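You operate a simulated robot arm through the tools that you are given. There is no shell and no other tool. Be economical: measure what you need, move in short steps, check, and stop when the job is done.

Carry out the task below with a simulated robot arm. There is one attempt and no reset: what you move stays moved.

JOB
Shut the extruder down: speed to zero, stop, blower off, main switch off.
Fine: press stop once the rpm display reads 0. Leave the other controls as they are.

The check looks at the end state, three seconds after you hand in, the way a careful person would. Anything else that was tipped, shoved, dropped, spilled or broken makes it a failure.

ROBOT AND FRAMES
A 6-joint arm with a two-finger gripper, hanging from a carriage that runs on a gantry, over the field with the corners [-66, -74], [988, -964], [2343, 640], [1288, 1531] (x, y) and turns from -6.004 to 6.004 rad about z. Base frame: it is fixed where the carriage stands at the start and does not move with it; the origin is on the floor, on the carriage's upright axis, x ahead of it, y to its left, z up. Units: mm, rad, N and s.
With the tool pointing down near the work surface it reaches from about 100 to 500 mm from the robot's upright axis, wherever it stands. Its first joint turns from -2.897 to 2.897 rad. Places, roughly: air valve knob [3700, 1000, 300]; blower switch [2700, 0, 1000]; bolt eight knob [3500, 2200, 900]; bolt five knob [4200, 1600, 900]; bolt four knob [4000, 1400, 900]; bolt one knob [3300, 1900, 900]; bolt seven knob [3900, 2300, 900]; bolt six knob [4200, 2000, 900]; bolt three knob [3600, 1300, 900]; bolt two knob [3300, 1600, 900]; colour dial [3400, 400, 1100]; damper lever [3800, 1100, 700]; die [3600, 1900, 900]; feeder switch [3300, 500, 1000]; fill button [3700, 1000, 1000]; filler dial [3300, 500, 1100]; loader switch [3500, 300, 1000]; main switch [3100, 500, 1000]; mixer button [4100, -900, 900]; number one probe [4300, 1300, 700]; number three probe [4500, 1100, 700]; number two probe [4400, 1200, 700]; regrind dial [3500, 300, 1100]; screw speed dial [2800, 100, 1000]; slip dial [3400, 400, 1100]; start button [3000, 300, 1000]; stop button [2900, 300, 1000]; turn-left button [3700, 1100, 1200]; turn-right button [3700, 1000, 1200]; vent button [3700, 1100, 1000]; zone five dial [2700, 0, 1300]; zone four dial [2800, 100, 1300]; zone one dial [3100, 500, 1300]; zone three dial [2900, 200, 1300]; zone two dial [3000, 300, 1300]. Payload 2.45 kg.
The TCP is the grasp point between the finger pads, 26 mm short of the fingertips. In the tool frame z runs along the fingers and y along their closing line. The gripper opens to 96 mm. The gripper's body begins 69 mm behind the TCP.
Orientation is that of the tool frame in the base frame, as a unit quaternion [w, x, y, z]. With the fingers straight down and closing along the base's y, the tool's x points along the base's -x, its y along +y and its z along -z.

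CONTROLS
- The arm moves only by the tool play_rows. Its argument "targets" is a list of rows, each a list of 3 entries, a list of its own where there are three numbers: the shift along the tool's x, y, z in cm, then the turn, a rotation vector about the tool's x, y, z in rad, then the gripper command, from -1 (shut) to 1 (fully open), values between in proportion. In form: [[[dx, dy, dz], [rx, ry, rz], claw], ...]. A call has 1 to 20 rows; each row is the pose to reach, as a shift and turn from the pose commanded when the call began, along the tool's axes at that moment. A row lasts 0.2 s, in which the tool goes at most 50 mm and 0.15 rad; a call with a longer step from one row to the next is refused whole, and so is a gripper value outside its range. A pose out of reach is approached as far as the arm can. The call stops where the force on the tool passes 40 N (or 10 N more than at its start, if that is more) or the arm is blocked; 0.2 s more then pass. Each finger halts on what it meets, pressing with about 38 N; the grip force reading is that of the motor and also rises with nothing between the fingers. The clock runs only during rows and for 0.2 s after the last one: add rows that repeat a pose to give the fingers time. The reply holds the time, the measured pose of the TCP, the force on the tool along the base axes, the opening and the grip force, in the units named above and with some noise, with the torque about the TCP (base axes, N m) and any sound that the robot's microphone picked up.
- Cameras (640 x 400 px; columns grow to the right, rows downward): "scene" is now at [270.7, -0.5, 1852.5]; the picture's right is [-0.00, -1.00, 0.00], its down [-0.82, 0.00, -0.57] and it looks along [0.57, -0.00, -0.82] (base axes); focal length 252 px, centre (320, 200). "wrist" rides on the gripper at [82, 3, -98] in the tool frame; the picture's right is [-0.04, 1.00, 0.00], its down [-0.73, -0.03, -0.68] and it looks along [-0.68, -0.03, 0.73] (tool axes); focal length 256 px, centre (320, 200). There is no depth. A picture from a camera that has moved, and an enlarged one, comes with that camera's place and axes in the base frame and with its lens.
- capture(camera): a new picture of that camera. The clock stands still meanwhile.
- slide_trunk(by): slides the trunk up (or, below 0, down) by that many mm; the arm and the scene camera ride with it, the base frame stays. It gives what a move gives, with no picture.
- roll_base(legs): drives the robot by 1 to 6 legs, each [ahead, left, turn to the left] in mm, mm and rad, along the robot's own axes; the way and the turn of a leg run together, so that a leg with both is an arc; at most 1500 mm and 3.142 rad a leg. The arm and the cameras ride along, it lands a little off, and it stops where it bumps. It keeps to its track: a leg is cut to what the track allows. It gives what a move gives.
- turn_head(pan, tilt): turns the head with the scene camera to pan (to the left, within 2.705 rad either way) and tilt (down, from -0.506 to 1.204), counted from straight ahead of the robot. It gives what a move gives.
- enlarge(camera, box): a new picture of the part [left, top, right, bottom] of that camera's present view, enlarged. The clock stands still meanwhile.
- sign_off(): hands the job in; it is judged then, once.

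Work in short steps. Places have to be worked out from the pictures, the camera data and where the tool is seen: move nearer, look again, correct. Check each grasp and each placing, and mend what went wrong. You have 135 turns and 112 pictures in all, those below and enlarged ones among them. Open the gripper and draw the arm clear of the work before you hand the job in, unless the task says otherwise; then end with one line.

The tools are called as a command line: name --argument value ..., lists and objects as JSON in quotes. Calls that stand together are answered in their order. play_rows: Moves the arm, as the interface text tells. Its arguments: {"type":"object","properties":{"targets":{"type":"array"}},"required":["targets"]} The other tools are called the same way: slide_trunk (by) slides the trunk up or down; roll_base (legs) drives the base; turn_head (pan, tilt) turns the head that bears the scene camera; capture (camera) takes a picture; enlarge (camera, box) takes an enlarged picture of a part of a camera's view; sign_off () hands the job in.

At the start:

```text
time: 0.0
tool_pos: [429.0, -161.2, 1069.7]
ee_rot: [0.001, 0.0, 1.0, 0.001]
contact_force: [0.1, -0.3, -0.7]
ft_torque: [0.0, 0.0, -0.02]
grip_width: 96.1
grip_force: 0.2
trunk travel left (down, up): [-575.0, 27.0]
robot x, y, heading: [3.1, 0.6, -0.002]
head pan, tilt: [-0.002, 0.967]
```

scene: 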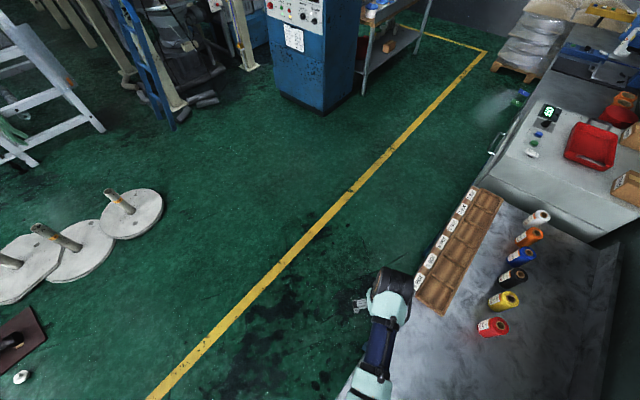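
wrist: 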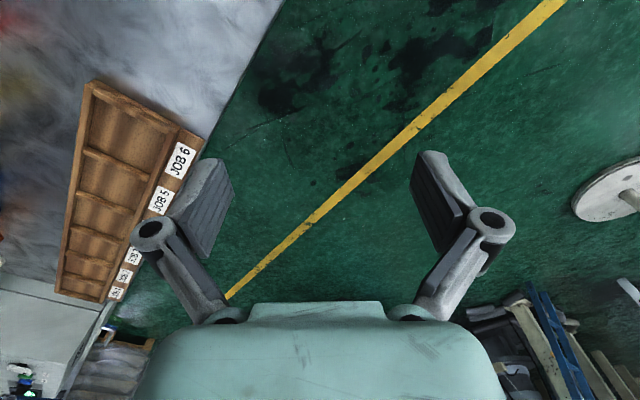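

The start view looks down; I raise the head to see the control panel ahead.

turn_head --pan 0.0 --tilt 0.4

capture --camera "scene"

```text
time: 1.0
tool_pos: [428.9, -161.0, 1070.3]
ee_rot: [0.0, 0.0, 1.0, 0.001]
contact_force: [0.1, 0.5, -1.1]
ft_torque: [0.02, 0.0, 0.02]
grip_width: 96.1
grip_force: 0.0
trunk travel left (down, up): [-575.0, 27.0]
robot x, y, heading: [-0.9, -1.9, 0.003]
head pan, tilt: [0.0, 0.4]
```

```text
109 pictures are left
camera scene: at [291.6, -0.4, 1900.3], right [0.0, -1.0, 0.0], down [-0.39, 0.0, -0.92], along [0.92, 0.0, -0.39], focal length 252 px, centre (320, 200)
```

scene: 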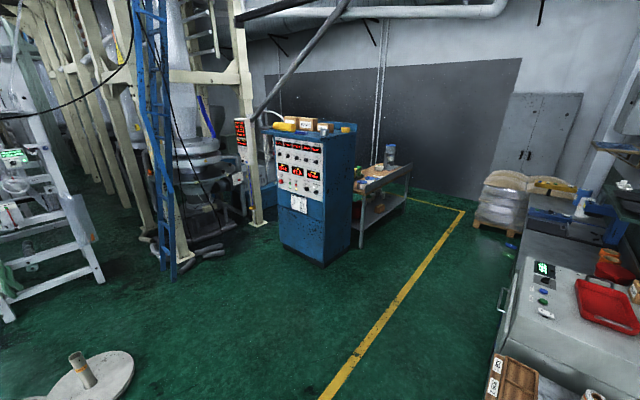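

The blue cabinet is the control panel, its face turned to about (-0.77, 0.64). I drive toward it and turn to face it.

roll_base --legs '[[1400, 350, 0], [0, 0, -0.69]]'

capture --camera "scene"

```text
time: 10.0
tool_pos: [1627.0, -41.8, 1069.1]
ee_rot: [0.0, 0.341, 0.94, 0.0]
contact_force: [0.8, 0.2, 0.6]
ft_torque: [0.05, -0.02, -0.01]
grip_width: 95.9
grip_force: 0.1
trunk travel left (down, up): [-575.0, 27.0]
robot x, y, heading: [1400.9, 351.2, -0.698]
head pan, tilt: [0.0, 0.4]
```

```text
108 pictures are left
camera scene: at [1624.7, 168.0, 1900.4], right [-0.64, -0.77, 0.0], down [-0.3, 0.25, -0.92], along [0.71, -0.59, -0.39], focal length 252 px, centre (320, 200)
```

scene: 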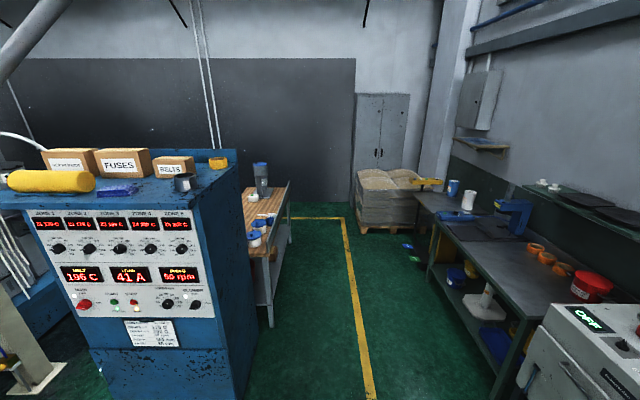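

The panel is readable at left. I move left to be in front of it and look again.

roll_base --legs '[[150, 650, 0]]'

enlarge --camera "scene" --box '[170, 150, 490, 350]'

```text
time: 13.7
tool_pos: [2157.4, 359.9, 1070.0]
ee_rot: [-0.001, 0.341, 0.94, -0.001]
contact_force: [0.5, 0.4, 0.7]
ft_torque: [0.01, 0.03, 0.02]
grip_width: 96.2
grip_force: 0.1
trunk travel left (down, up): [-575.0, 27.0]
robot x, y, heading: [1932.0, 757.6, -0.699]
head pan, tilt: [0.0, 0.4]
```

```text
2.00 times, centred on (330, 250) of scene
camera zoom: at [2155.5, 570.1, 1900.4], right [-0.64, -0.77, 0.0], down [-0.3, 0.25, -0.92], along [0.71, -0.59, -0.39], focal length 504 px, centre (300, 100)
```

zoom: 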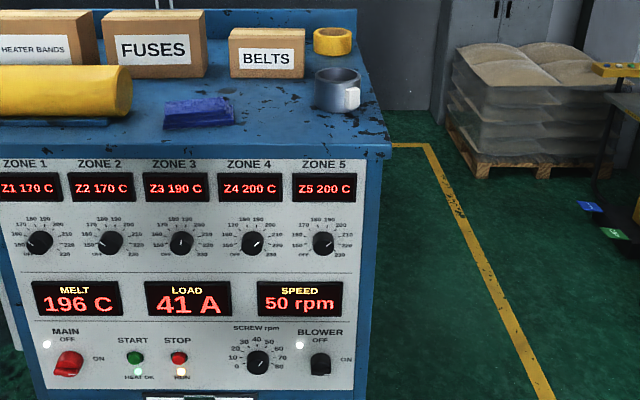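

Speed reads 50 rpm, controls sit along the lower row. I now turn the tool horizontal to point at the panel while still clear of it.

play_rows --targets '[[[-1, 0, 0], [0, -0.15, 0], -1], [[-2, 0, 0], [0, -0.3, 0], -1], [[-3, 0, 0], [0, -0.45, 0], -1], [[-4, 0, 0], [0, -0.6, 0], -1], [[-5, 0, 0], [0, -0.75, 0], -1], [[-5, 0, 0], [0, -0.9, 0], -1], [[-5, 0, 0], [0, -1.05, 0], -1], [[-5, 0, 0], [0, -1.2, 0], -1], [[-5, 0, 0], [0, -1.35, 0], -1], [[-5, 0, 0], [0, -1.5, 0], -1], [[-5, 0, 0], [0, -1.5708, 0], -1], [[-5, 0, 0], [0, -1.5708, 0], -1]]'

turn_head --pan 0 --tilt 0.6

capture --camera "scene"

capture --camera "wrist"

```text
time: 16.3
tool_pos: [2196.5, 327.3, 1069.7]
ee_rot: [0.664, 0.242, 0.665, -0.242]
contact_force: [-1.0, 0.4, -0.4]
ft_torque: [-0.02, -0.01, -0.01]
grip_width: 0.0
grip_force: 28.9
trunk travel left (down, up): [-575.0, 27.0]
robot x, y, heading: [1935.6, 757.6, -0.696]
head pan, tilt: [0.0, 0.4]
```

```text
time: 17.0
tool_pos: [2195.8, 328.2, 1068.9]
ee_rot: [0.665, 0.241, 0.664, -0.241]
contact_force: [-0.3, -0.9, 0.4]
ft_torque: [-0.01, -0.01, 0.02]
grip_width: 0.1
grip_force: 28.4
trunk travel left (down, up): [-575.0, 27.0]
robot x, y, heading: [1932.2, 760.8, -0.696]
head pan, tilt: [0.0, 0.6]
```

```text
106 pictures are left
camera scene: at [2152.3, 572.8, 1882.2], right [-0.64, -0.77, 0.0], down [-0.43, 0.36, -0.83], along [0.63, -0.53, -0.56], focal length 252 px, centre (320, 200)
```

scene: 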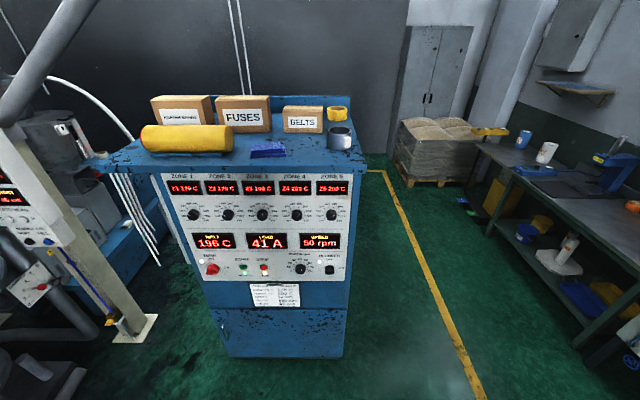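

```text
105 pictures are left
camera wrist: at [2123.2, 393.5, 989.8], right [0.64, 0.77, 0.04], down [-0.54, 0.41, 0.73], along [0.55, -0.49, 0.68], focal length 256 px, centre (320, 200)
```

wrist: 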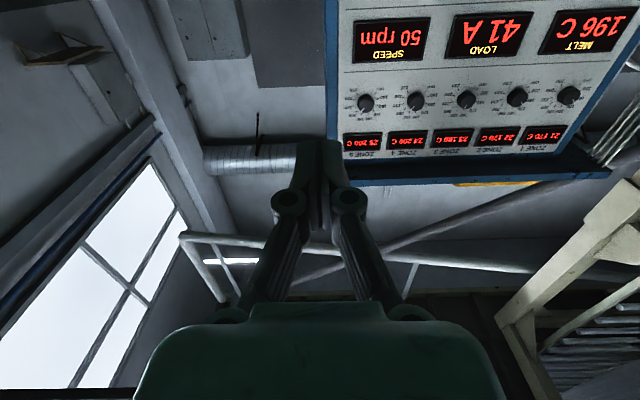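

Triangulating the two views puts the panel face about 690 mm beyond the track's edge and the lower control row at z≈960. I move the base closer, and lower the trunk.

roll_base --legs '[[300, 165, 0]]'

slide_trunk --by -110

turn_head --pan 0 --tilt 0.85

capture --camera "scene"

capture --camera "wrist"

```text
time: 19.3
tool_pos: [2529.2, 264.4, 1070.8]
ee_rot: [0.665, 0.241, 0.665, -0.241]
contact_force: [-0.4, 0.0, 0.4]
ft_torque: [0.01, 0.0, -0.02]
grip_width: 0.0
grip_force: 28.5
trunk travel left (down, up): [-575.0, 27.0]
robot x, y, heading: [2265.8, 696.9, -0.693]
head pan, tilt: [0.0, 0.6]
```

```text
time: 20.7
tool_pos: [2528.2, 264.7, 960.0]
ee_rot: [0.665, 0.241, 0.665, -0.241]
contact_force: [0.5, 0.4, 0.4]
ft_torque: [0.02, 0.02, 0.03]
grip_width: 0.1
grip_force: 28.5
trunk travel left (down, up): [-465.0, 137.0]
robot x, y, heading: [2263.4, 695.9, -0.697]
head pan, tilt: [0.0, 0.6]
```

```text
time: 21.4
tool_pos: [2527.4, 264.2, 960.7]
ee_rot: [0.665, 0.241, 0.665, -0.241]
contact_force: [0.5, -0.1, -0.2]
ft_torque: [-0.03, 0.0, 0.01]
grip_width: 0.0
grip_force: 28.8
trunk travel left (down, up): [-465.0, 137.0]
robot x, y, heading: [2263.4, 693.9, -0.696]
head pan, tilt: [0.0, 0.85]
```

```text
104 pictures are left
camera scene: at [2476.5, 516.5, 1751.3], right [-0.64, -0.77, 0.0], down [-0.58, 0.48, -0.66], along [0.51, -0.42, -0.75], focal length 252 px, centre (320, 200)
```

scene: 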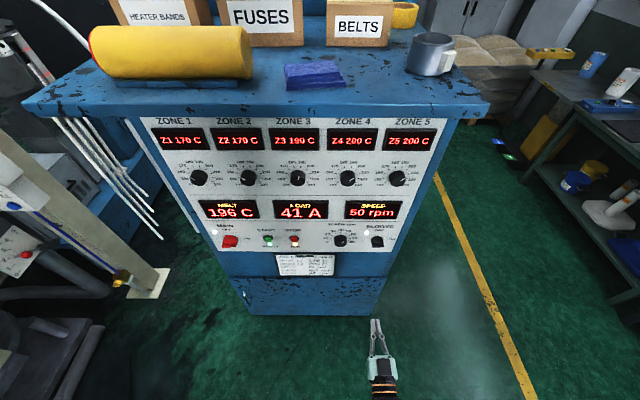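

```text
103 pictures are left
camera wrist: at [2455.4, 330.7, 879.8], right [0.64, 0.77, 0.04], down [-0.54, 0.41, 0.73], along [0.55, -0.49, 0.68], focal length 256 px, centre (320, 200)
```

wrist: 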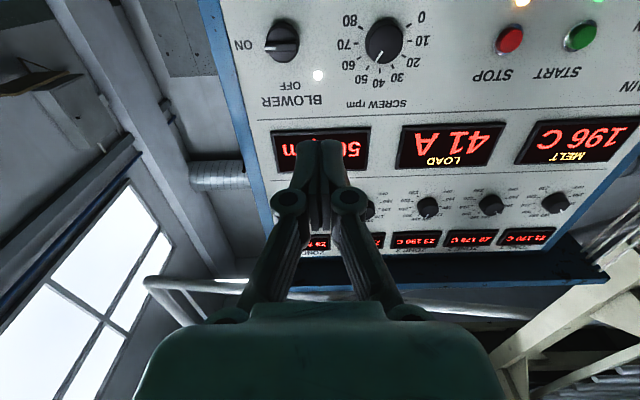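

Screw dial triangulates to about (2814, 140, 960). I enlarge the wrist view to see dial marks and switch shapes.

enlarge --camera "wrist" --box '[220, 0, 460, 150]'

enlarge --camera "scene" --box '[200, 190, 420, 330]'

```text
2.67 times, centred on (340, 75) of wrist
camera zoom: at [2455.4, 330.7, 879.8], right [0.64, 0.77, 0.04], down [-0.54, 0.41, 0.73], along [0.55, -0.49, 0.68], focal length 683 px, centre (267, 533)
```

zoom: 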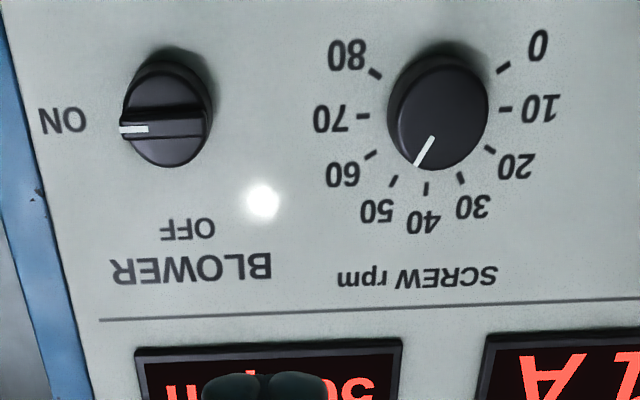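

```text
2.86 times, centred on (310, 260) of scene
camera zoom: at [2476.5, 516.5, 1751.3], right [-0.64, -0.77, 0.0], down [-0.58, 0.48, -0.66], along [0.51, -0.42, -0.75], focal length 720 px, centre (349, 29)
```

zoom: 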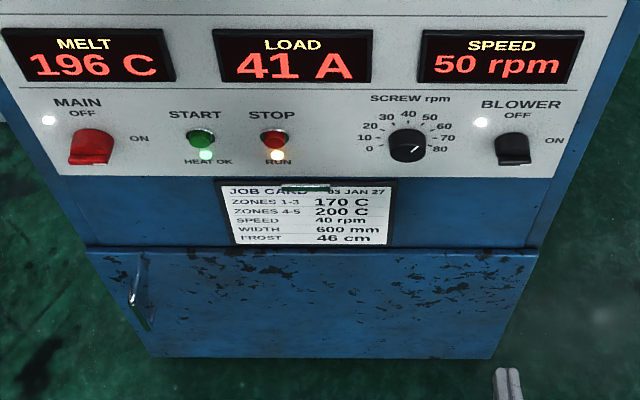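

Dial: 3°/rpm, pointer at 50, so about 150° counter-clockwise to 0; knob ≈48 mm wide, panel face ≈ n 690. I drive the base up to the edge, then align the arm in front of the dial.

roll_base --legs '[[85, 0, 0]]'

play_rows --targets '[[[0, 3, 2], [0, 0, 0], 0.6], [[0, 6, 4], [0, 0, 0], 0.6], [[0, 9, 6], [0, 0, 0.0], 0.6], [[0, 9, 6], [0, 0, 0.0], 0.6], [[0, 9, 6], [0, 0, 0.0], 0.6]]'

capture --camera "wrist"

capture --camera "scene"

```text
time: 22.5
tool_pos: [2593.1, 211.5, 960.3]
ee_rot: [0.664, 0.242, 0.665, -0.241]
contact_force: [0.5, -0.6, 0.7]
ft_torque: [-0.02, 0.0, 0.03]
grip_width: 0.2
grip_force: 28.0
trunk travel left (down, up): [-465.0, 137.0]
robot x, y, heading: [2328.4, 638.5, -0.697]
head pan, tilt: [0.0, 0.85]
```

```text
time: 23.7
tool_pos: [2696.3, 240.8, 959.9]
ee_rot: [0.665, 0.241, 0.664, -0.242]
contact_force: [0.8, 0.3, 0.4]
ft_torque: [0.0, 0.01, -0.03]
grip_width: 76.8
grip_force: 0.0
trunk travel left (down, up): [-465.0, 137.0]
robot x, y, heading: [2327.7, 637.8, -0.698]
head pan, tilt: [0.0, 0.85]
```

```text
100 pictures are left
camera wrist: at [2623.7, 306.6, 879.7], right [0.64, 0.77, 0.04], down [-0.54, 0.41, 0.73], along [0.55, -0.49, 0.68], focal length 256 px, centre (320, 200)
```

wrist: 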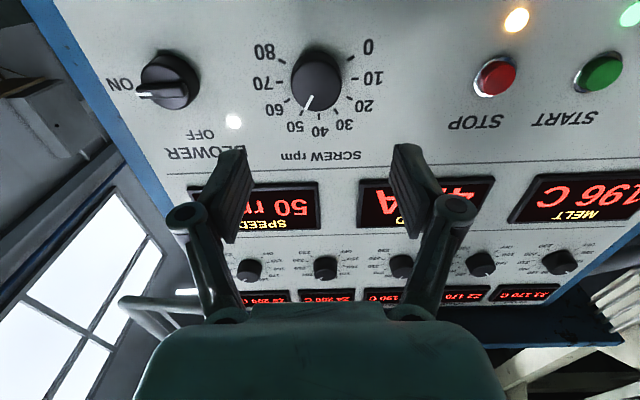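

```text
99 pictures are left
camera scene: at [2541.5, 461.8, 1751.3], right [-0.64, -0.77, 0.0], down [-0.58, 0.48, -0.66], along [0.51, -0.42, -0.75], focal length 252 px, centre (320, 200)
```

scene: 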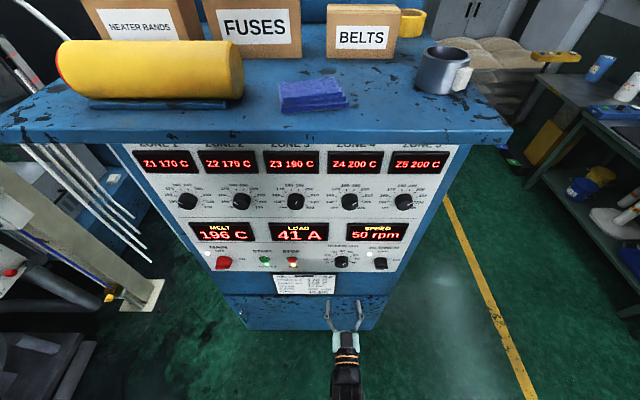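

TCP is laterally and vertically in line with the dial (u≈-77, z≈960), tips about 130 mm off. I roll the wrist +1.3 rad while advancing 60 mm.

play_rows --targets '[[[0, 0, 1], [0, 0, 0.15], 0.6], [[0, 0, 2], [0, 0, 0.3], 0.6], [[0, 0, 3], [0, 0, 0.45], 0.6], [[0, 0, 4], [0, 0, 0.6], 0.6], [[0, 0, 5], [0, 0, 0.75], 0.6], [[0, 0, 6], [0, 0, 0.9], 0.6], [[0, 0, 6], [0, 0, 1.05], 0.6], [[0, 0, 6], [0, 0, 1.2], 0.6], [[0, 0, 6], [0, 0, 1.31], 0.6], [[0, 0, 6], [0, 0, 1.31], 0.6]]'

capture --camera "wrist"

enlarge --camera "scene" --box '[200, 200, 440, 350]'

```text
time: 25.9
tool_pos: [2737.5, 205.5, 969.3]
ee_rot: [0.672, 0.598, 0.381, 0.215]
contact_force: [0.5, -0.8, 0.2]
ft_torque: [-0.02, 0.02, 0.03]
grip_width: 76.7
grip_force: 0.0
out of reach, approached as far as the arm can: row 5, 6, 7, 8, 9, 10
trunk travel left (down, up): [-465.0, 137.0]
robot x, y, heading: [2330.2, 636.2, -0.696]
head pan, tilt: [0.0, 0.85]
```

```text
98 pictures are left
camera wrist: at [2713.1, 329.2, 952.7], right [0.14, 0.17, 0.98], down [-0.98, -0.12, 0.16], along [0.14, -0.98, 0.15], focal length 256 px, centre (320, 200)
```

wrist: 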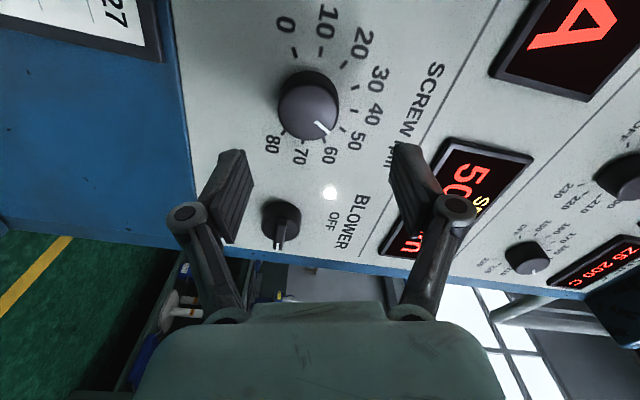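

```text
2.67 times, centred on (320, 275) of scene
camera zoom: at [2541.5, 461.8, 1751.3], right [-0.64, -0.77, 0.0], down [-0.58, 0.48, -0.66], along [0.51, -0.42, -0.75], focal length 672 px, centre (320, 0)
```

zoom: 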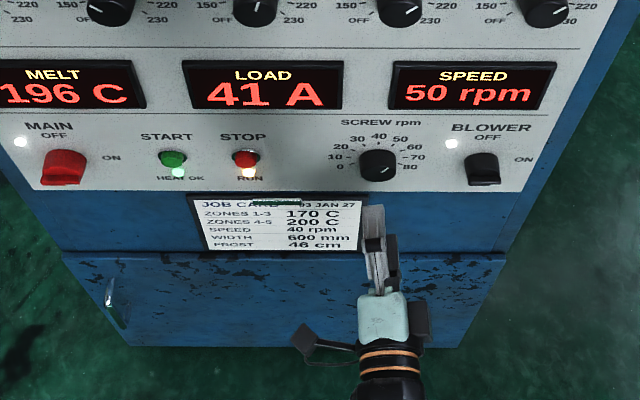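

The arm hits its reach limit (about 593 mm) with the shoulder well above the dial. I draw back, lower the trunk by 250 and raise the arm relative to it to gain reach.

play_rows --targets '[[[0, 0, -4], [0, 0, 0], 0.6], [[0, 0, -8], [0, 0, 0], 0.6], [[0, 0, -12], [0, 0, 0], 0.6], [[0, 0, -15], [0, 0, 0], 0.6], [[0, 0, -15], [0, 0, 0], 0.6]]'

slide_trunk --by -250

play_rows --targets '[[[-1.2, 4.4, 0], [0, 0, 0], 0.6], [[-2.4, 8.8, 0], [0, 0, 0], 0.6], [[-3.6, 13.2, 0], [0, 0, 0], 0.6], [[-4.8, 17.6, 0], [0, 0, 0], 0.6], [[-6.0, 22, 0], [0, 0, 0], 0.6], [[-6.45, 24, 0], [0, 0, 0], 0.6], [[-6.45, 24, 0], [0, 0, 0], 0.6]]'

capture --camera "scene"

```text
time: 27.1
tool_pos: [2622.2, 301.4, 967.6]
ee_rot: [0.674, 0.597, 0.38, 0.214]
contact_force: [-0.5, 0.3, -0.9]
ft_torque: [-0.01, 0.02, 0.01]
grip_width: 76.9
grip_force: 0.0
trunk travel left (down, up): [-465.0, 137.0]
robot x, y, heading: [2328.8, 643.2, -0.695]
head pan, tilt: [0.0, 0.85]
```

```text
time: 29.7
tool_pos: [2622.7, 302.0, 718.1]
ee_rot: [0.675, 0.595, 0.38, 0.214]
contact_force: [0.5, 0.2, 0.2]
ft_torque: [-0.03, 0.01, 0.01]
grip_width: 77.0
grip_force: 0.0
trunk travel left (down, up): [-215.0, 387.0]
robot x, y, heading: [2328.3, 639.2, -0.697]
head pan, tilt: [0.0, 0.85]
```

```text
time: 31.3
tool_pos: [2622.5, 301.8, 967.2]
ee_rot: [0.674, 0.596, 0.38, 0.214]
contact_force: [0.3, 0.1, 0.3]
ft_torque: [-0.01, 0.01, 0.03]
grip_width: 77.3
grip_force: 0.1
trunk travel left (down, up): [-215.0, 387.0]
robot x, y, heading: [2328.8, 639.2, -0.697]
head pan, tilt: [0.0, 0.85]
```

```text
96 pictures are left
camera scene: at [2541.5, 461.8, 1501.3], right [-0.64, -0.77, 0.0], down [-0.58, 0.48, -0.66], along [0.51, -0.42, -0.75], focal length 252 px, centre (320, 200)
```

scene: 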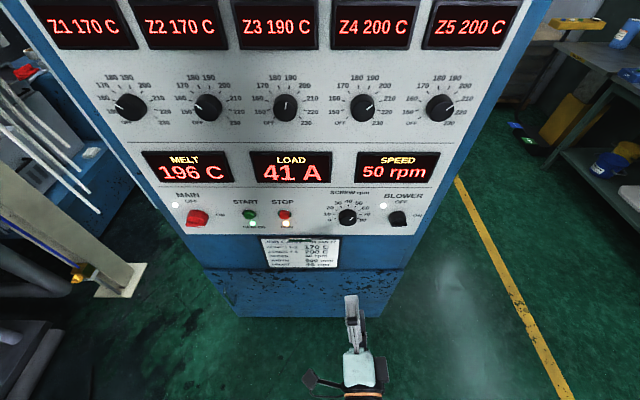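

TCP is again in line with the dial, 8 mm high. I advance 160 mm and correct the height, then look.

play_rows --targets '[[[0.2, -0.7, 4], [0, 0, 0], 0.6], [[0.2, -0.7, 8], [0, 0, 0], 0.6], [[0.2, -0.7, 12], [0, 0, 0], 0.6], [[0.2, -0.7, 16], [0, 0, 0], 0.6], [[0.2, -0.7, 16], [0, 0, 0], 0.6]]'

capture --camera "wrist"

enlarge --camera "scene" --box '[240, 180, 480, 330]'

```text
time: 32.5
tool_pos: [2747.0, 198.9, 959.1]
ee_rot: [0.674, 0.596, 0.38, 0.214]
contact_force: [0.2, 0.3, 0.6]
ft_torque: [0.02, -0.01, 0.0]
grip_width: 77.0
grip_force: 0.0
trunk travel left (down, up): [-215.0, 387.0]
robot x, y, heading: [2329.5, 639.4, -0.696]
head pan, tilt: [0.0, 0.85]
```

```text
95 pictures are left
camera wrist: at [2723.3, 322.6, 942.7], right [0.14, 0.17, 0.98], down [-0.98, -0.11, 0.16], along [0.14, -0.98, 0.15], focal length 256 px, centre (320, 200)
```

wrist: 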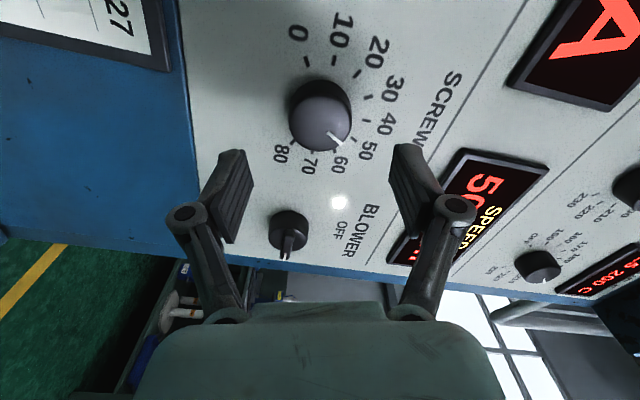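

```text
2.67 times, centred on (360, 255) of scene
camera zoom: at [2541.5, 461.8, 1501.3], right [-0.64, -0.77, 0.0], down [-0.58, 0.48, -0.66], along [0.51, -0.42, -0.75], focal length 672 px, centre (213, 53)
```

zoom: 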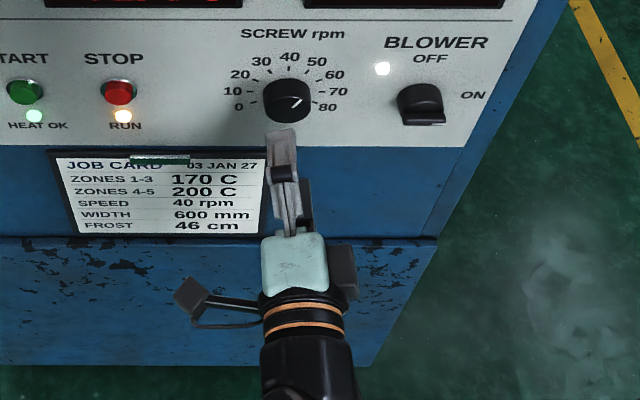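

The dial is centred between the fingers (u≈-76, z≈961). I advance 63 mm around it, gripper still open.

play_rows --targets '[[[0, 0, 2], [0, 0, 0], 0.6], [[0, 0, 4], [0, 0, 0], 0.6], [[0, 0, 5], [0, 0, 0], 0.6], [[0, 0, 5.7], [0, 0, 0], 0.6], [[0, 0, 6.3], [0, 0, 0], 0.6], [[0, 0, 6.3], [0, 0, 0], 0.6]]'

capture --camera "wrist"

enlarge --camera "scene" --box '[240, 180, 480, 330]'

```text
time: 33.9
tool_pos: [2794.0, 158.2, 959.0]
ee_rot: [0.674, 0.596, 0.38, 0.215]
contact_force: [0.3, -0.5, -0.3]
ft_torque: [0.01, 0.04, 0.02]
grip_width: 76.7
grip_force: 0.1
trunk travel left (down, up): [-215.0, 387.0]
robot x, y, heading: [2327.4, 639.3, -0.693]
head pan, tilt: [0.0, 0.85]
```

```text
93 pictures are left
camera wrist: at [2770.1, 282.6, 942.5], right [0.14, 0.17, 0.98], down [-0.98, -0.11, 0.16], along [0.14, -0.98, 0.15], focal length 256 px, centre (320, 200)
```

wrist: 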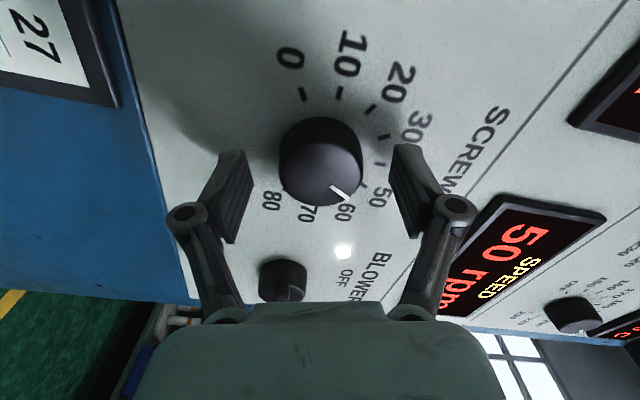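

```text
2.67 times, centred on (360, 255) of scene
camera zoom: at [2541.5, 461.8, 1501.3], right [-0.64, -0.77, 0.0], down [-0.58, 0.48, -0.66], along [0.51, -0.42, -0.75], focal length 672 px, centre (213, 53)
```

zoom: 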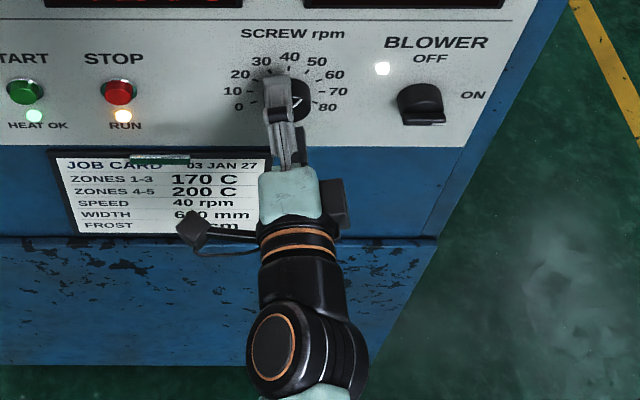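

Height looks centred, but the scene view suggests the fingers may sit slightly left of the knob axis; I enlarge more to check.

enlarge --camera "scene" --box '[316, 190, 380, 230]'

```text
10.00 times, centred on (348, 210) of scene
camera zoom: at [2541.5, 461.8, 1501.3], right [-0.64, -0.77, 0.0], down [-0.58, 0.48, -0.66], along [0.51, -0.42, -0.75], focal length 2519 px, centre (40, 100)
```

zoom: 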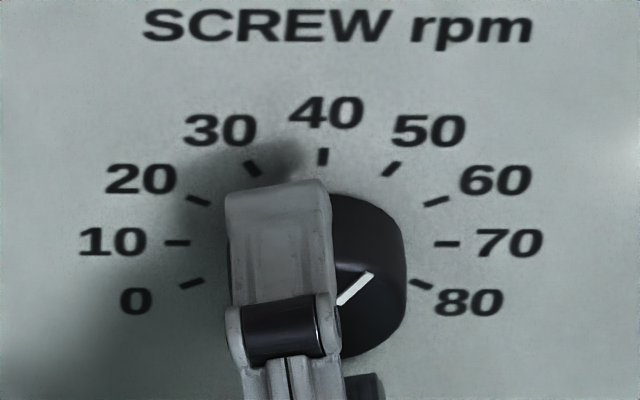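

The offset is just the 75° roll of the closing line; the knob is centred. I close on it.

play_rows --targets '[[[0, 0, 0], [0, 0, 0], 0.3], [[0, 0, 0], [0, 0, 0], 0.0], [[0, 0, 0], [0, 0, 0], -0.2], [[0, 0, 0], [0, 0, 0], -0.2], [[0, 0, 0], [0, 0, 0], -0.2]]'

enlarge --camera "scene" --box '[316, 190, 380, 230]'

```text
time: 35.1
tool_pos: [2793.6, 158.5, 958.8]
ee_rot: [0.674, 0.596, 0.38, 0.214]
contact_force: [-1.6, 2.1, 4.4]
ft_torque: [-0.06, -0.1, -0.05]
grip_width: 45.4
grip_force: 45.1
trunk travel left (down, up): [-215.0, 387.0]
robot x, y, heading: [2328.9, 641.8, -0.701]
head pan, tilt: [0.0, 0.85]
```

```text
10.00 times, centred on (348, 210) of scene
camera zoom: at [2541.4, 461.9, 1501.3], right [-0.64, -0.77, 0.0], down [-0.58, 0.48, -0.66], along [0.51, -0.42, -0.75], focal length 2519 px, centre (40, 100)
```

zoom: 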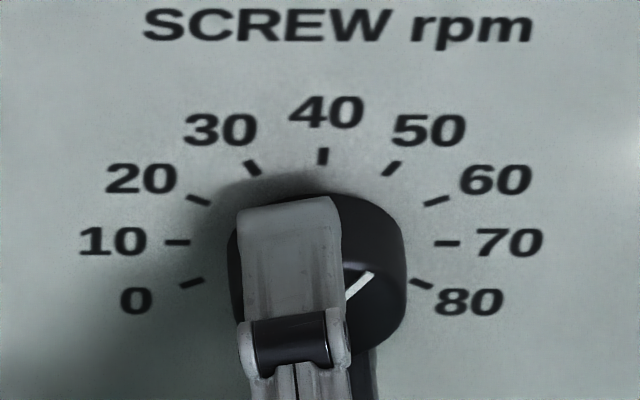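

Firm grip, 45 mm, low side forces. I turn counter-clockwise (negative about tool z), first 1.2 rad.

play_rows --targets '[[[0, 0, 0], [0, 0, -0.15], -0.2], [[0, 0, 0], [0, 0, -0.3], -0.2], [[0, 0, 0], [0, 0, -0.45], -0.2], [[0, 0, 0], [0, 0, -0.6], -0.2], [[0, 0, 0], [0, 0, -0.75], -0.2], [[0, 0, 0], [0, 0, -0.9], -0.2], [[0, 0, 0], [0, 0, -1.05], -0.2], [[0, 0, 0], [0, 0, -1.2], -0.2], [[0, 0, 0], [0, 0, -1.2], -0.2]]'

enlarge --camera "scene" --box '[300, 130, 444, 220]'

```text
time: 37.1
tool_pos: [2791.9, 156.8, 958.2]
ee_rot: [0.676, 0.277, 0.652, -0.205]
contact_force: [3.5, -17.5, -20.1]
ft_torque: [0.51, 0.6, -0.38]
grip_width: 45.1
grip_force: 45.4
trunk travel left (down, up): [-215.0, 387.0]
robot x, y, heading: [2327.9, 642.2, -0.697]
head pan, tilt: [0.0, 0.85]
```

```text
4.44 times, centred on (372, 175) of scene
camera zoom: at [2540.9, 460.7, 1501.2], right [-0.64, -0.77, 0.0], down [-0.58, 0.48, -0.66], along [0.51, -0.42, -0.75], focal length 1120 px, centre (89, 311)
```

zoom: 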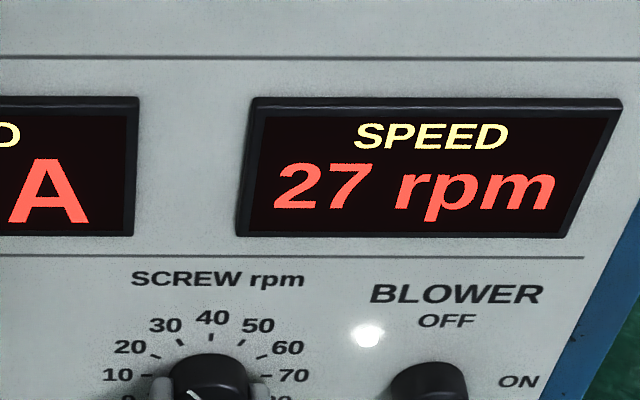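

Speed reads 27, matching 3°/rpm; a side force of ~27 N has built, so I ease the axis 2 mm down/1 mm right and continue another 1.2 rad.

play_rows --targets '[[[0.2, -0.1, 0.0], [0, 0, -0.05], -0.2], [[0.2, -0.1, 0.0], [0, 0, -0.2], -0.2], [[0.2, -0.1, 0], [0, 0, -0.35], -0.2], [[0.2, -0.1, 0], [0, 0, -0.5], -0.2], [[0.2, -0.1, 0], [0, 0, -0.5], -0.2]]'

```text
time: 38.3
tool_pos: [2790.9, 156.0, 957.3]
ee_rot: [0.605, 0.107, 0.698, -0.367]
contact_force: [-3.4, -14.0, -9.9]
ft_torque: [0.3, 0.31, -0.44]
grip_width: 45.2
grip_force: 45.2
trunk travel left (down, up): [-215.0, 387.0]
robot x, y, heading: [2330.0, 639.2, -0.696]
head pan, tilt: [0.0, 0.85]
```

Force eased to ~17 N. Continue the remaining 0.9 rad, shifting 1 mm right.

play_rows --targets '[[[0.08, -0.1, 0.0], [0, 0, -0.15], -0.2], [[0.08, -0.1, 0.0], [0, 0, -0.3], -0.2], [[0.08, -0.1, 0], [0, 0, -0.45], -0.2], [[0.08, -0.1, 0], [0, 0, -0.6], -0.2], [[0.08, -0.1, 0], [0, 0, -0.75], -0.2], [[0.08, -0.1, 0], [0, 0, -0.85], -0.2], [[0.08, -0.1, 0], [0, 0, -0.85], -0.2]]'

enlarge --camera "scene" --box '[300, 140, 444, 230]'

```text
time: 39.9
tool_pos: [2791.2, 154.4, 958.5]
ee_rot: [0.4, -0.189, 0.679, -0.585]
contact_force: [-15.5, -1.6, 19.8]
ft_torque: [-0.3, -0.43, 0.12]
grip_width: 45.2
grip_force: 45.1
trunk travel left (down, up): [-215.0, 387.0]
robot x, y, heading: [2331.1, 636.7, -0.698]
head pan, tilt: [0.0, 0.85]
```

```text
4.44 times, centred on (372, 185) of scene
camera zoom: at [2540.6, 460.9, 1501.5], right [-0.64, -0.77, 0.0], down [-0.58, 0.48, -0.66], along [0.51, -0.42, -0.75], focal length 1120 px, centre (89, 267)
```

zoom: 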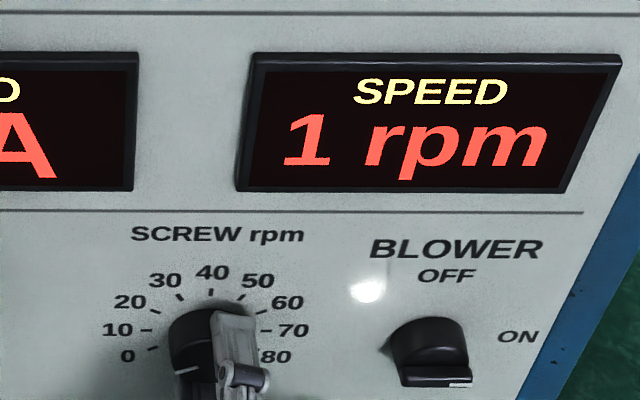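

1 rpm left; a further 0.08 rad with a 1.5 mm upward easing.

play_rows --targets '[[[0, -0.15, 0.0], [0, 0, -0.04], -0.2], [[0, -0.15, 0.0], [0, 0, -0.08], -0.2], [[0, -0.15, 0], [0, 0, -0.08], -0.2], [[0, -0.15, 0], [0, 0, -0.08], -0.2]]'

enlarge --camera "scene" --box '[300, 140, 444, 230]'

```text
time: 40.9
tool_pos: [2790.1, 155.0, 959.7]
ee_rot: [0.377, -0.217, 0.672, -0.599]
contact_force: [-16.2, 1.3, 23.9]
ft_torque: [0.1, -0.83, 0.03]
grip_width: 45.3
grip_force: 44.8
trunk travel left (down, up): [-215.0, 387.0]
robot x, y, heading: [2329.3, 642.7, -0.694]
head pan, tilt: [0.0, 0.85]
```

```text
4.44 times, centred on (372, 185) of scene
camera zoom: at [2540.7, 461.0, 1501.4], right [-0.64, -0.77, 0.0], down [-0.58, 0.48, -0.66], along [0.51, -0.42, -0.75], focal length 1120 px, centre (89, 267)
```

zoom: 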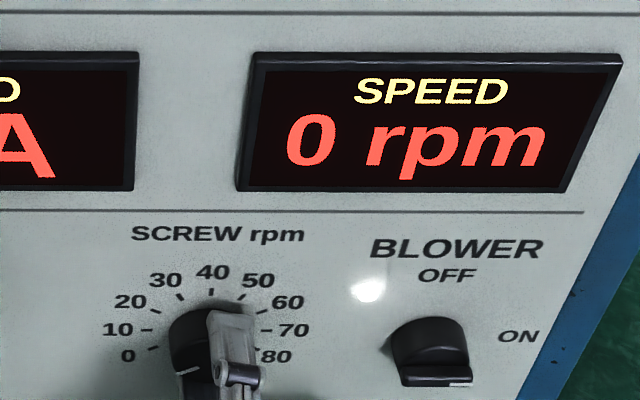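

Display reads 0 rpm. I release the knob and back straight off 90 mm.

play_rows --targets '[[[0, 0, 0], [0, 0, 0], 0.2], [[0, 0, 0], [0, 0, 0], 0.5], [[0, 0, 0], [0, 0, 0], 0.6], [[0, 0, 0], [0, 0, 0], 0.6], [[0, 0, -3], [0, 0, 0], 0.6], [[0, 0, -6], [0, 0, 0], 0.6], [[0, 0, -9], [0, 0, 0], 0.6], [[0, 0, -9], [0, 0, 0], 0.6]]'

enlarge --camera "scene" --box '[180, 120, 436, 280]'

capture --camera "wrist"

```text
time: 42.7
tool_pos: [2722.6, 214.2, 957.3]
ee_rot: [0.377, -0.216, 0.673, -0.598]
contact_force: [0.6, -1.3, 0.1]
ft_torque: [0.01, 0.03, 0.0]
grip_width: 76.8
grip_force: 0.1
trunk travel left (down, up): [-215.0, 387.0]
robot x, y, heading: [2326.6, 637.5, -0.692]
head pan, tilt: [0.0, 0.85]
```

```text
2.50 times, centred on (308, 200) of scene
camera zoom: at [2541.4, 461.8, 1501.3], right [-0.64, -0.77, 0.0], down [-0.58, 0.48, -0.66], along [0.51, -0.42, -0.75], focal length 630 px, centre (350, 200)
```

zoom: 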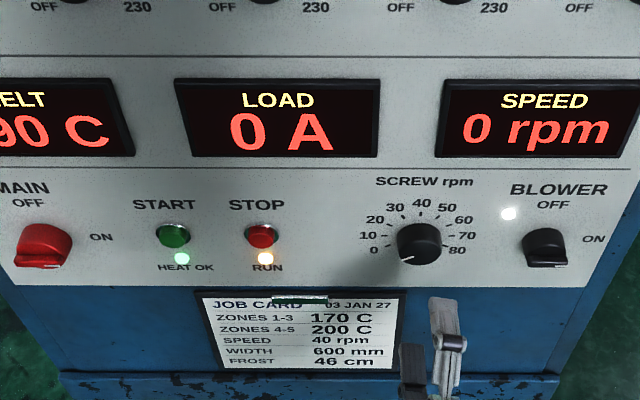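

```text
85 pictures are left
camera wrist: at [2597.8, 218.0, 936.0], right [0.18, 0.22, -0.96], down [-0.07, 0.97, 0.21], along [0.98, 0.03, 0.19], focal length 256 px, centre (320, 200)
```

wrist: 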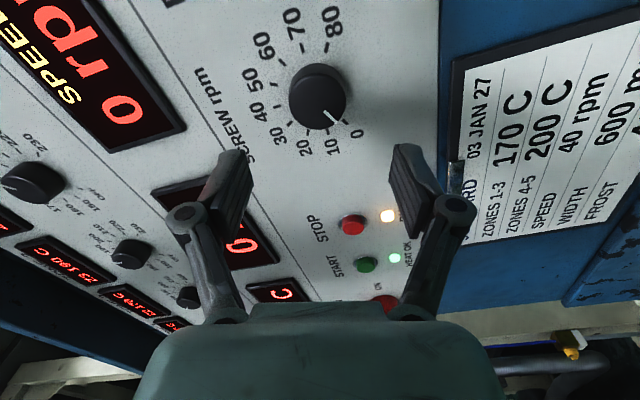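

Load 0 A, speed 0 rpm. Stop button estimated at u≈+89, z≈966. I roll back to level, close the fingers, and move left in front of it.

play_rows --targets '[[[-2, 0.4, -1], [0, 0, 0.15], 0], [[-4, 0.8, -2], [0, 0, 0.3], -0.5], [[-6, 1.2, -3], [0, 0, 0.45], -1], [[-8, 1.6, -3], [0, 0, 0.6], -1], [[-10, 2.0, -3], [0, 0, 0.75], -1], [[-12, 2.4, -3], [0, 0, 0.9], -1], [[-14, 2.9, -3], [0, 0, 1.05], -1], [[-16, 3.3, -3], [0, 0, 1.2], -1], [[-16.6, 3.4, -3], [0, 0, 1.32], -1], [[-16.6, 3.4, -3], [0, 0, 1.32], -1]]'

capture --camera "wrist"

enlarge --camera "scene" --box '[200, 170, 392, 290]'

```text
time: 44.9
tool_pos: [2809.3, 363.9, 965.9]
ee_rot: [0.665, 0.243, 0.664, -0.24]
contact_force: [0.5, 0.3, 0.5]
ft_torque: [0.0, -0.01, 0.02]
grip_width: 0.0
grip_force: 28.8
trunk travel left (down, up): [-215.0, 387.0]
robot x, y, heading: [2324.6, 636.2, -0.695]
head pan, tilt: [0.0, 0.85]
```

```text
84 pictures are left
camera wrist: at [2735.4, 429.3, 886.0], right [0.64, 0.77, 0.04], down [-0.54, 0.41, 0.73], along [0.55, -0.49, 0.68], focal length 256 px, centre (320, 200)
```

wrist: 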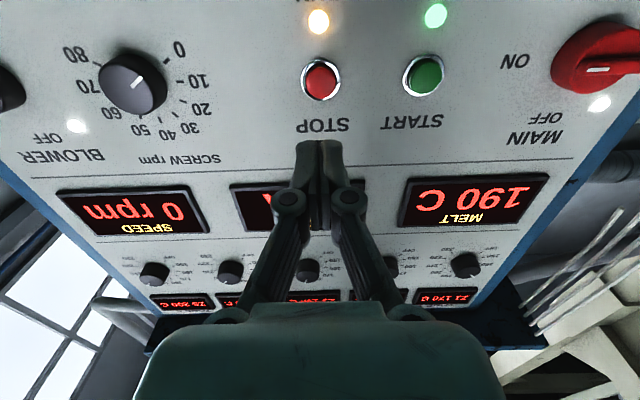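

```text
3.33 times, centred on (296, 230) of scene
camera zoom: at [2541.5, 461.8, 1501.3], right [-0.64, -0.77, 0.0], down [-0.58, 0.48, -0.66], along [0.51, -0.42, -0.75], focal length 840 px, centre (400, 100)
```

zoom: 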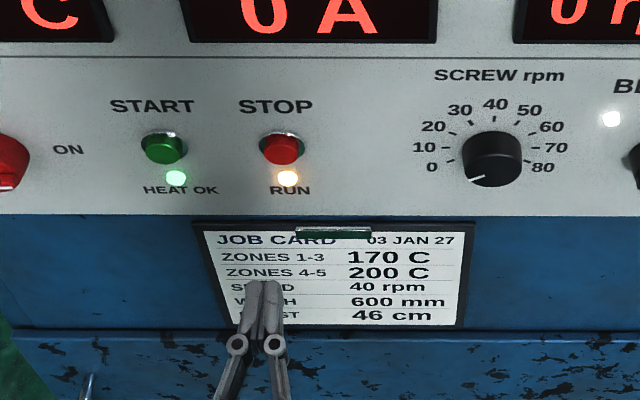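

Stop button lines up: u≈91, z≈965, tip now ~115 mm off its face. I advance 105 mm, then check before pressing.

play_rows --targets '[[[0.1, 0.15, 4], [0, 0, 0], -1], [[0.1, 0.15, 8], [0, 0, 0], -1], [[0.1, 0.15, 10.5], [0, 0, 0], -1], [[0.1, 0.15, 10.5], [0, 0, 0], -1]]'

capture --camera "wrist"

enlarge --camera "scene" --box '[240, 190, 320, 240]'

```text
time: 45.9
tool_pos: [2889.3, 297.0, 964.6]
ee_rot: [0.665, 0.242, 0.664, -0.242]
contact_force: [-0.1, 0.5, -0.4]
ft_torque: [0.01, -0.01, -0.01]
grip_width: 0.0
grip_force: 28.6
trunk travel left (down, up): [-215.0, 387.0]
robot x, y, heading: [2327.1, 640.9, -0.693]
head pan, tilt: [0.0, 0.85]
```

```text
82 pictures are left
camera wrist: at [2816.7, 362.6, 884.5], right [0.64, 0.77, 0.04], down [-0.54, 0.41, 0.73], along [0.55, -0.49, 0.68], focal length 256 px, centre (320, 200)
```

wrist: 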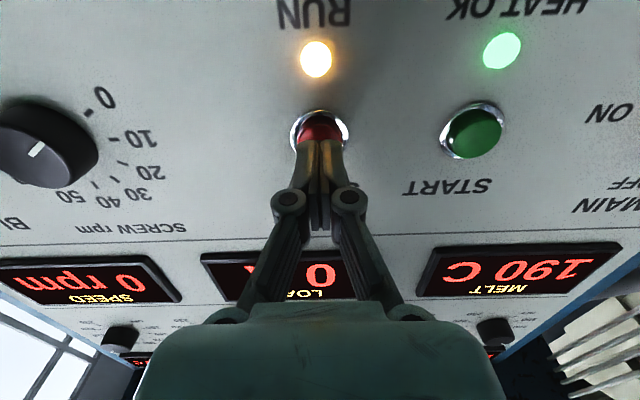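

```text
8.00 times, centred on (280, 215) of scene
camera zoom: at [2541.5, 461.8, 1501.3], right [-0.64, -0.77, 0.0], down [-0.58, 0.48, -0.66], along [0.51, -0.42, -0.75], focal length 2015 px, centre (640, 80)
```

zoom: 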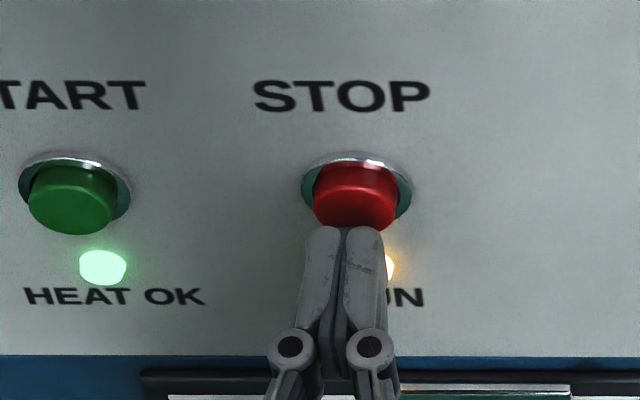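

The closed tips are right in front of the red button. I press in 3 mm steps.

play_rows --targets '[[[0, -0.15, 0.4], [0, 0, 0], -1], [[0, -0.15, 0.8], [0, 0, 0], -1], [[0, -0.15, 1.1], [0, 0, 0], -1], [[0, -0.15, 1.4], [0, 0, 0], -1], [[0, -0.15, 1.4], [0, 0, 0], -1]]'

enlarge --camera "scene" --box '[240, 190, 320, 240]'

```text
time: 47.1
tool_pos: [2899.8, 287.1, 964.5]
ee_rot: [0.665, 0.242, 0.664, -0.242]
contact_force: [0.6, -0.5, 0.3]
ft_torque: [-0.01, -0.02, 0.01]
grip_width: 0.1
grip_force: 29.0
trunk travel left (down, up): [-215.0, 387.0]
robot x, y, heading: [2331.1, 641.2, -0.696]
head pan, tilt: [0.0, 0.85]
```

```text
8.00 times, centred on (280, 215) of scene
camera zoom: at [2541.5, 461.8, 1501.3], right [-0.64, -0.77, 0.0], down [-0.58, 0.48, -0.66], along [0.51, -0.42, -0.75], focal length 2015 px, centre (640, 80)
```

zoom: 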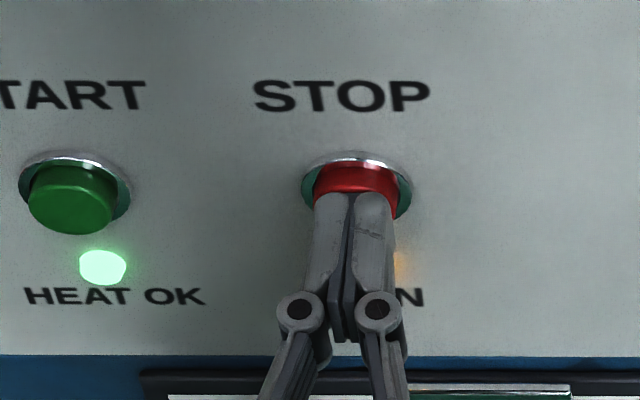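

No contact yet. I go on in 2 mm steps.

play_rows --targets '[[[0, 0, 0.2], [0, 0, 0], -1], [[0, 0, 0.4], [0, 0, 0], -1], [[0, 0, 0.6], [0, 0, 0], -1], [[0, 0, 0.8], [0, 0, 0], -1], [[0, 0, 0.8], [0, 0, 0], -1]]'

enlarge --camera "scene" --box '[240, 190, 320, 240]'

```text
time: 48.3
tool_pos: [2903.3, 282.9, 964.8]
ee_rot: [0.664, 0.242, 0.665, -0.241]
contact_force: [-10.2, 8.0, 4.7]
ft_torque: [-0.1, -0.07, -0.02]
grip_width: 6.0
grip_force: 28.4
trunk travel left (down, up): [-215.0, 387.0]
robot x, y, heading: [2330.4, 643.9, -0.695]
head pan, tilt: [0.0, 0.85]
heard: click
```

```text
8.00 times, centred on (280, 215) of scene
camera zoom: at [2540.6, 462.6, 1500.9], right [-0.64, -0.77, 0.0], down [-0.58, 0.48, -0.66], along [0.51, -0.42, -0.75], focal length 2015 px, centre (640, 80)
```

zoom: 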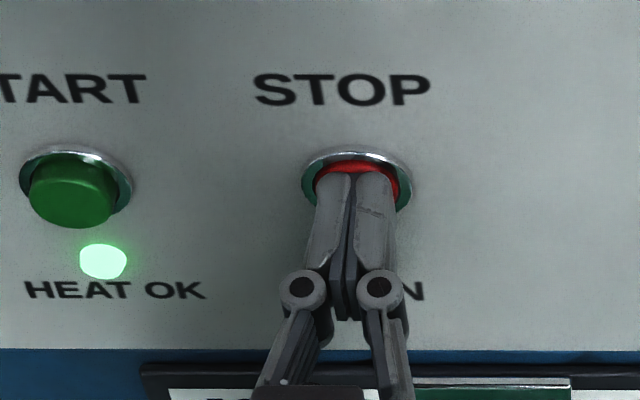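

Click heard and the RUN lamp seems out. I back off 110 mm and verify.

play_rows --targets '[[[0, 0, -2], [0, 0, 0], -1], [[0, 0, -6], [0, 0, 0], -1], [[0, 0, -10], [0, 0, 0], -1], [[0, 0, -11], [0, 0, 0], -1], [[0, 0, -11], [0, 0, 0], -1]]'

capture --camera "wrist"

capture --camera "scene"

```text
time: 49.5
tool_pos: [2820.9, 351.6, 965.2]
ee_rot: [0.665, 0.241, 0.664, -0.242]
contact_force: [-0.4, -0.3, 0.0]
ft_torque: [-0.01, 0.01, 0.0]
grip_width: 0.2
grip_force: 28.3
trunk travel left (down, up): [-215.0, 387.0]
robot x, y, heading: [2327.8, 638.9, -0.699]
head pan, tilt: [0.0, 0.85]
```

```text
78 pictures are left
camera wrist: at [2747.6, 417.5, 885.7], right [0.64, 0.77, 0.04], down [-0.54, 0.41, 0.73], along [0.55, -0.49, 0.68], focal length 256 px, centre (320, 200)
```

wrist: 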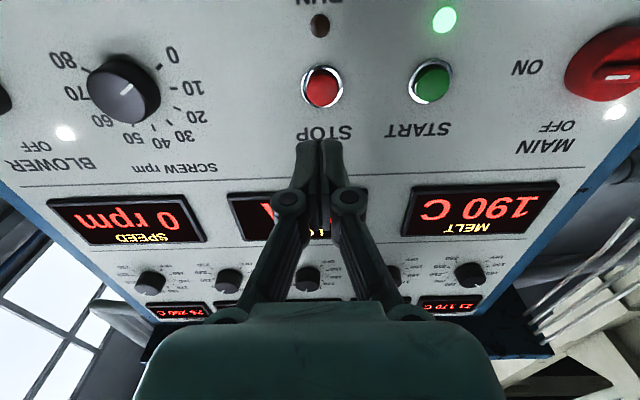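

```text
77 pictures are left
camera scene: at [2541.5, 461.8, 1501.3], right [-0.64, -0.77, 0.0], down [-0.58, 0.48, -0.66], along [0.51, -0.42, -0.75], focal length 252 px, centre (320, 200)
```

scene: 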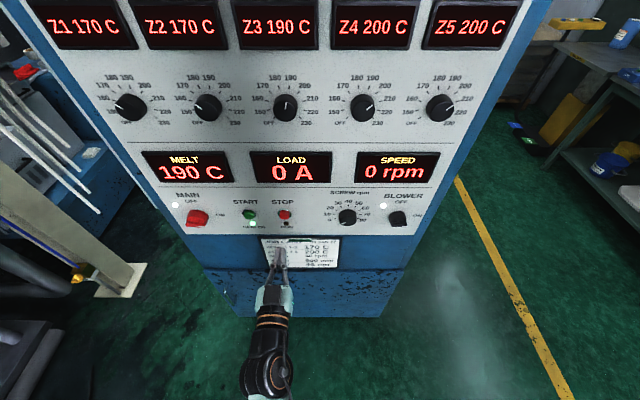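

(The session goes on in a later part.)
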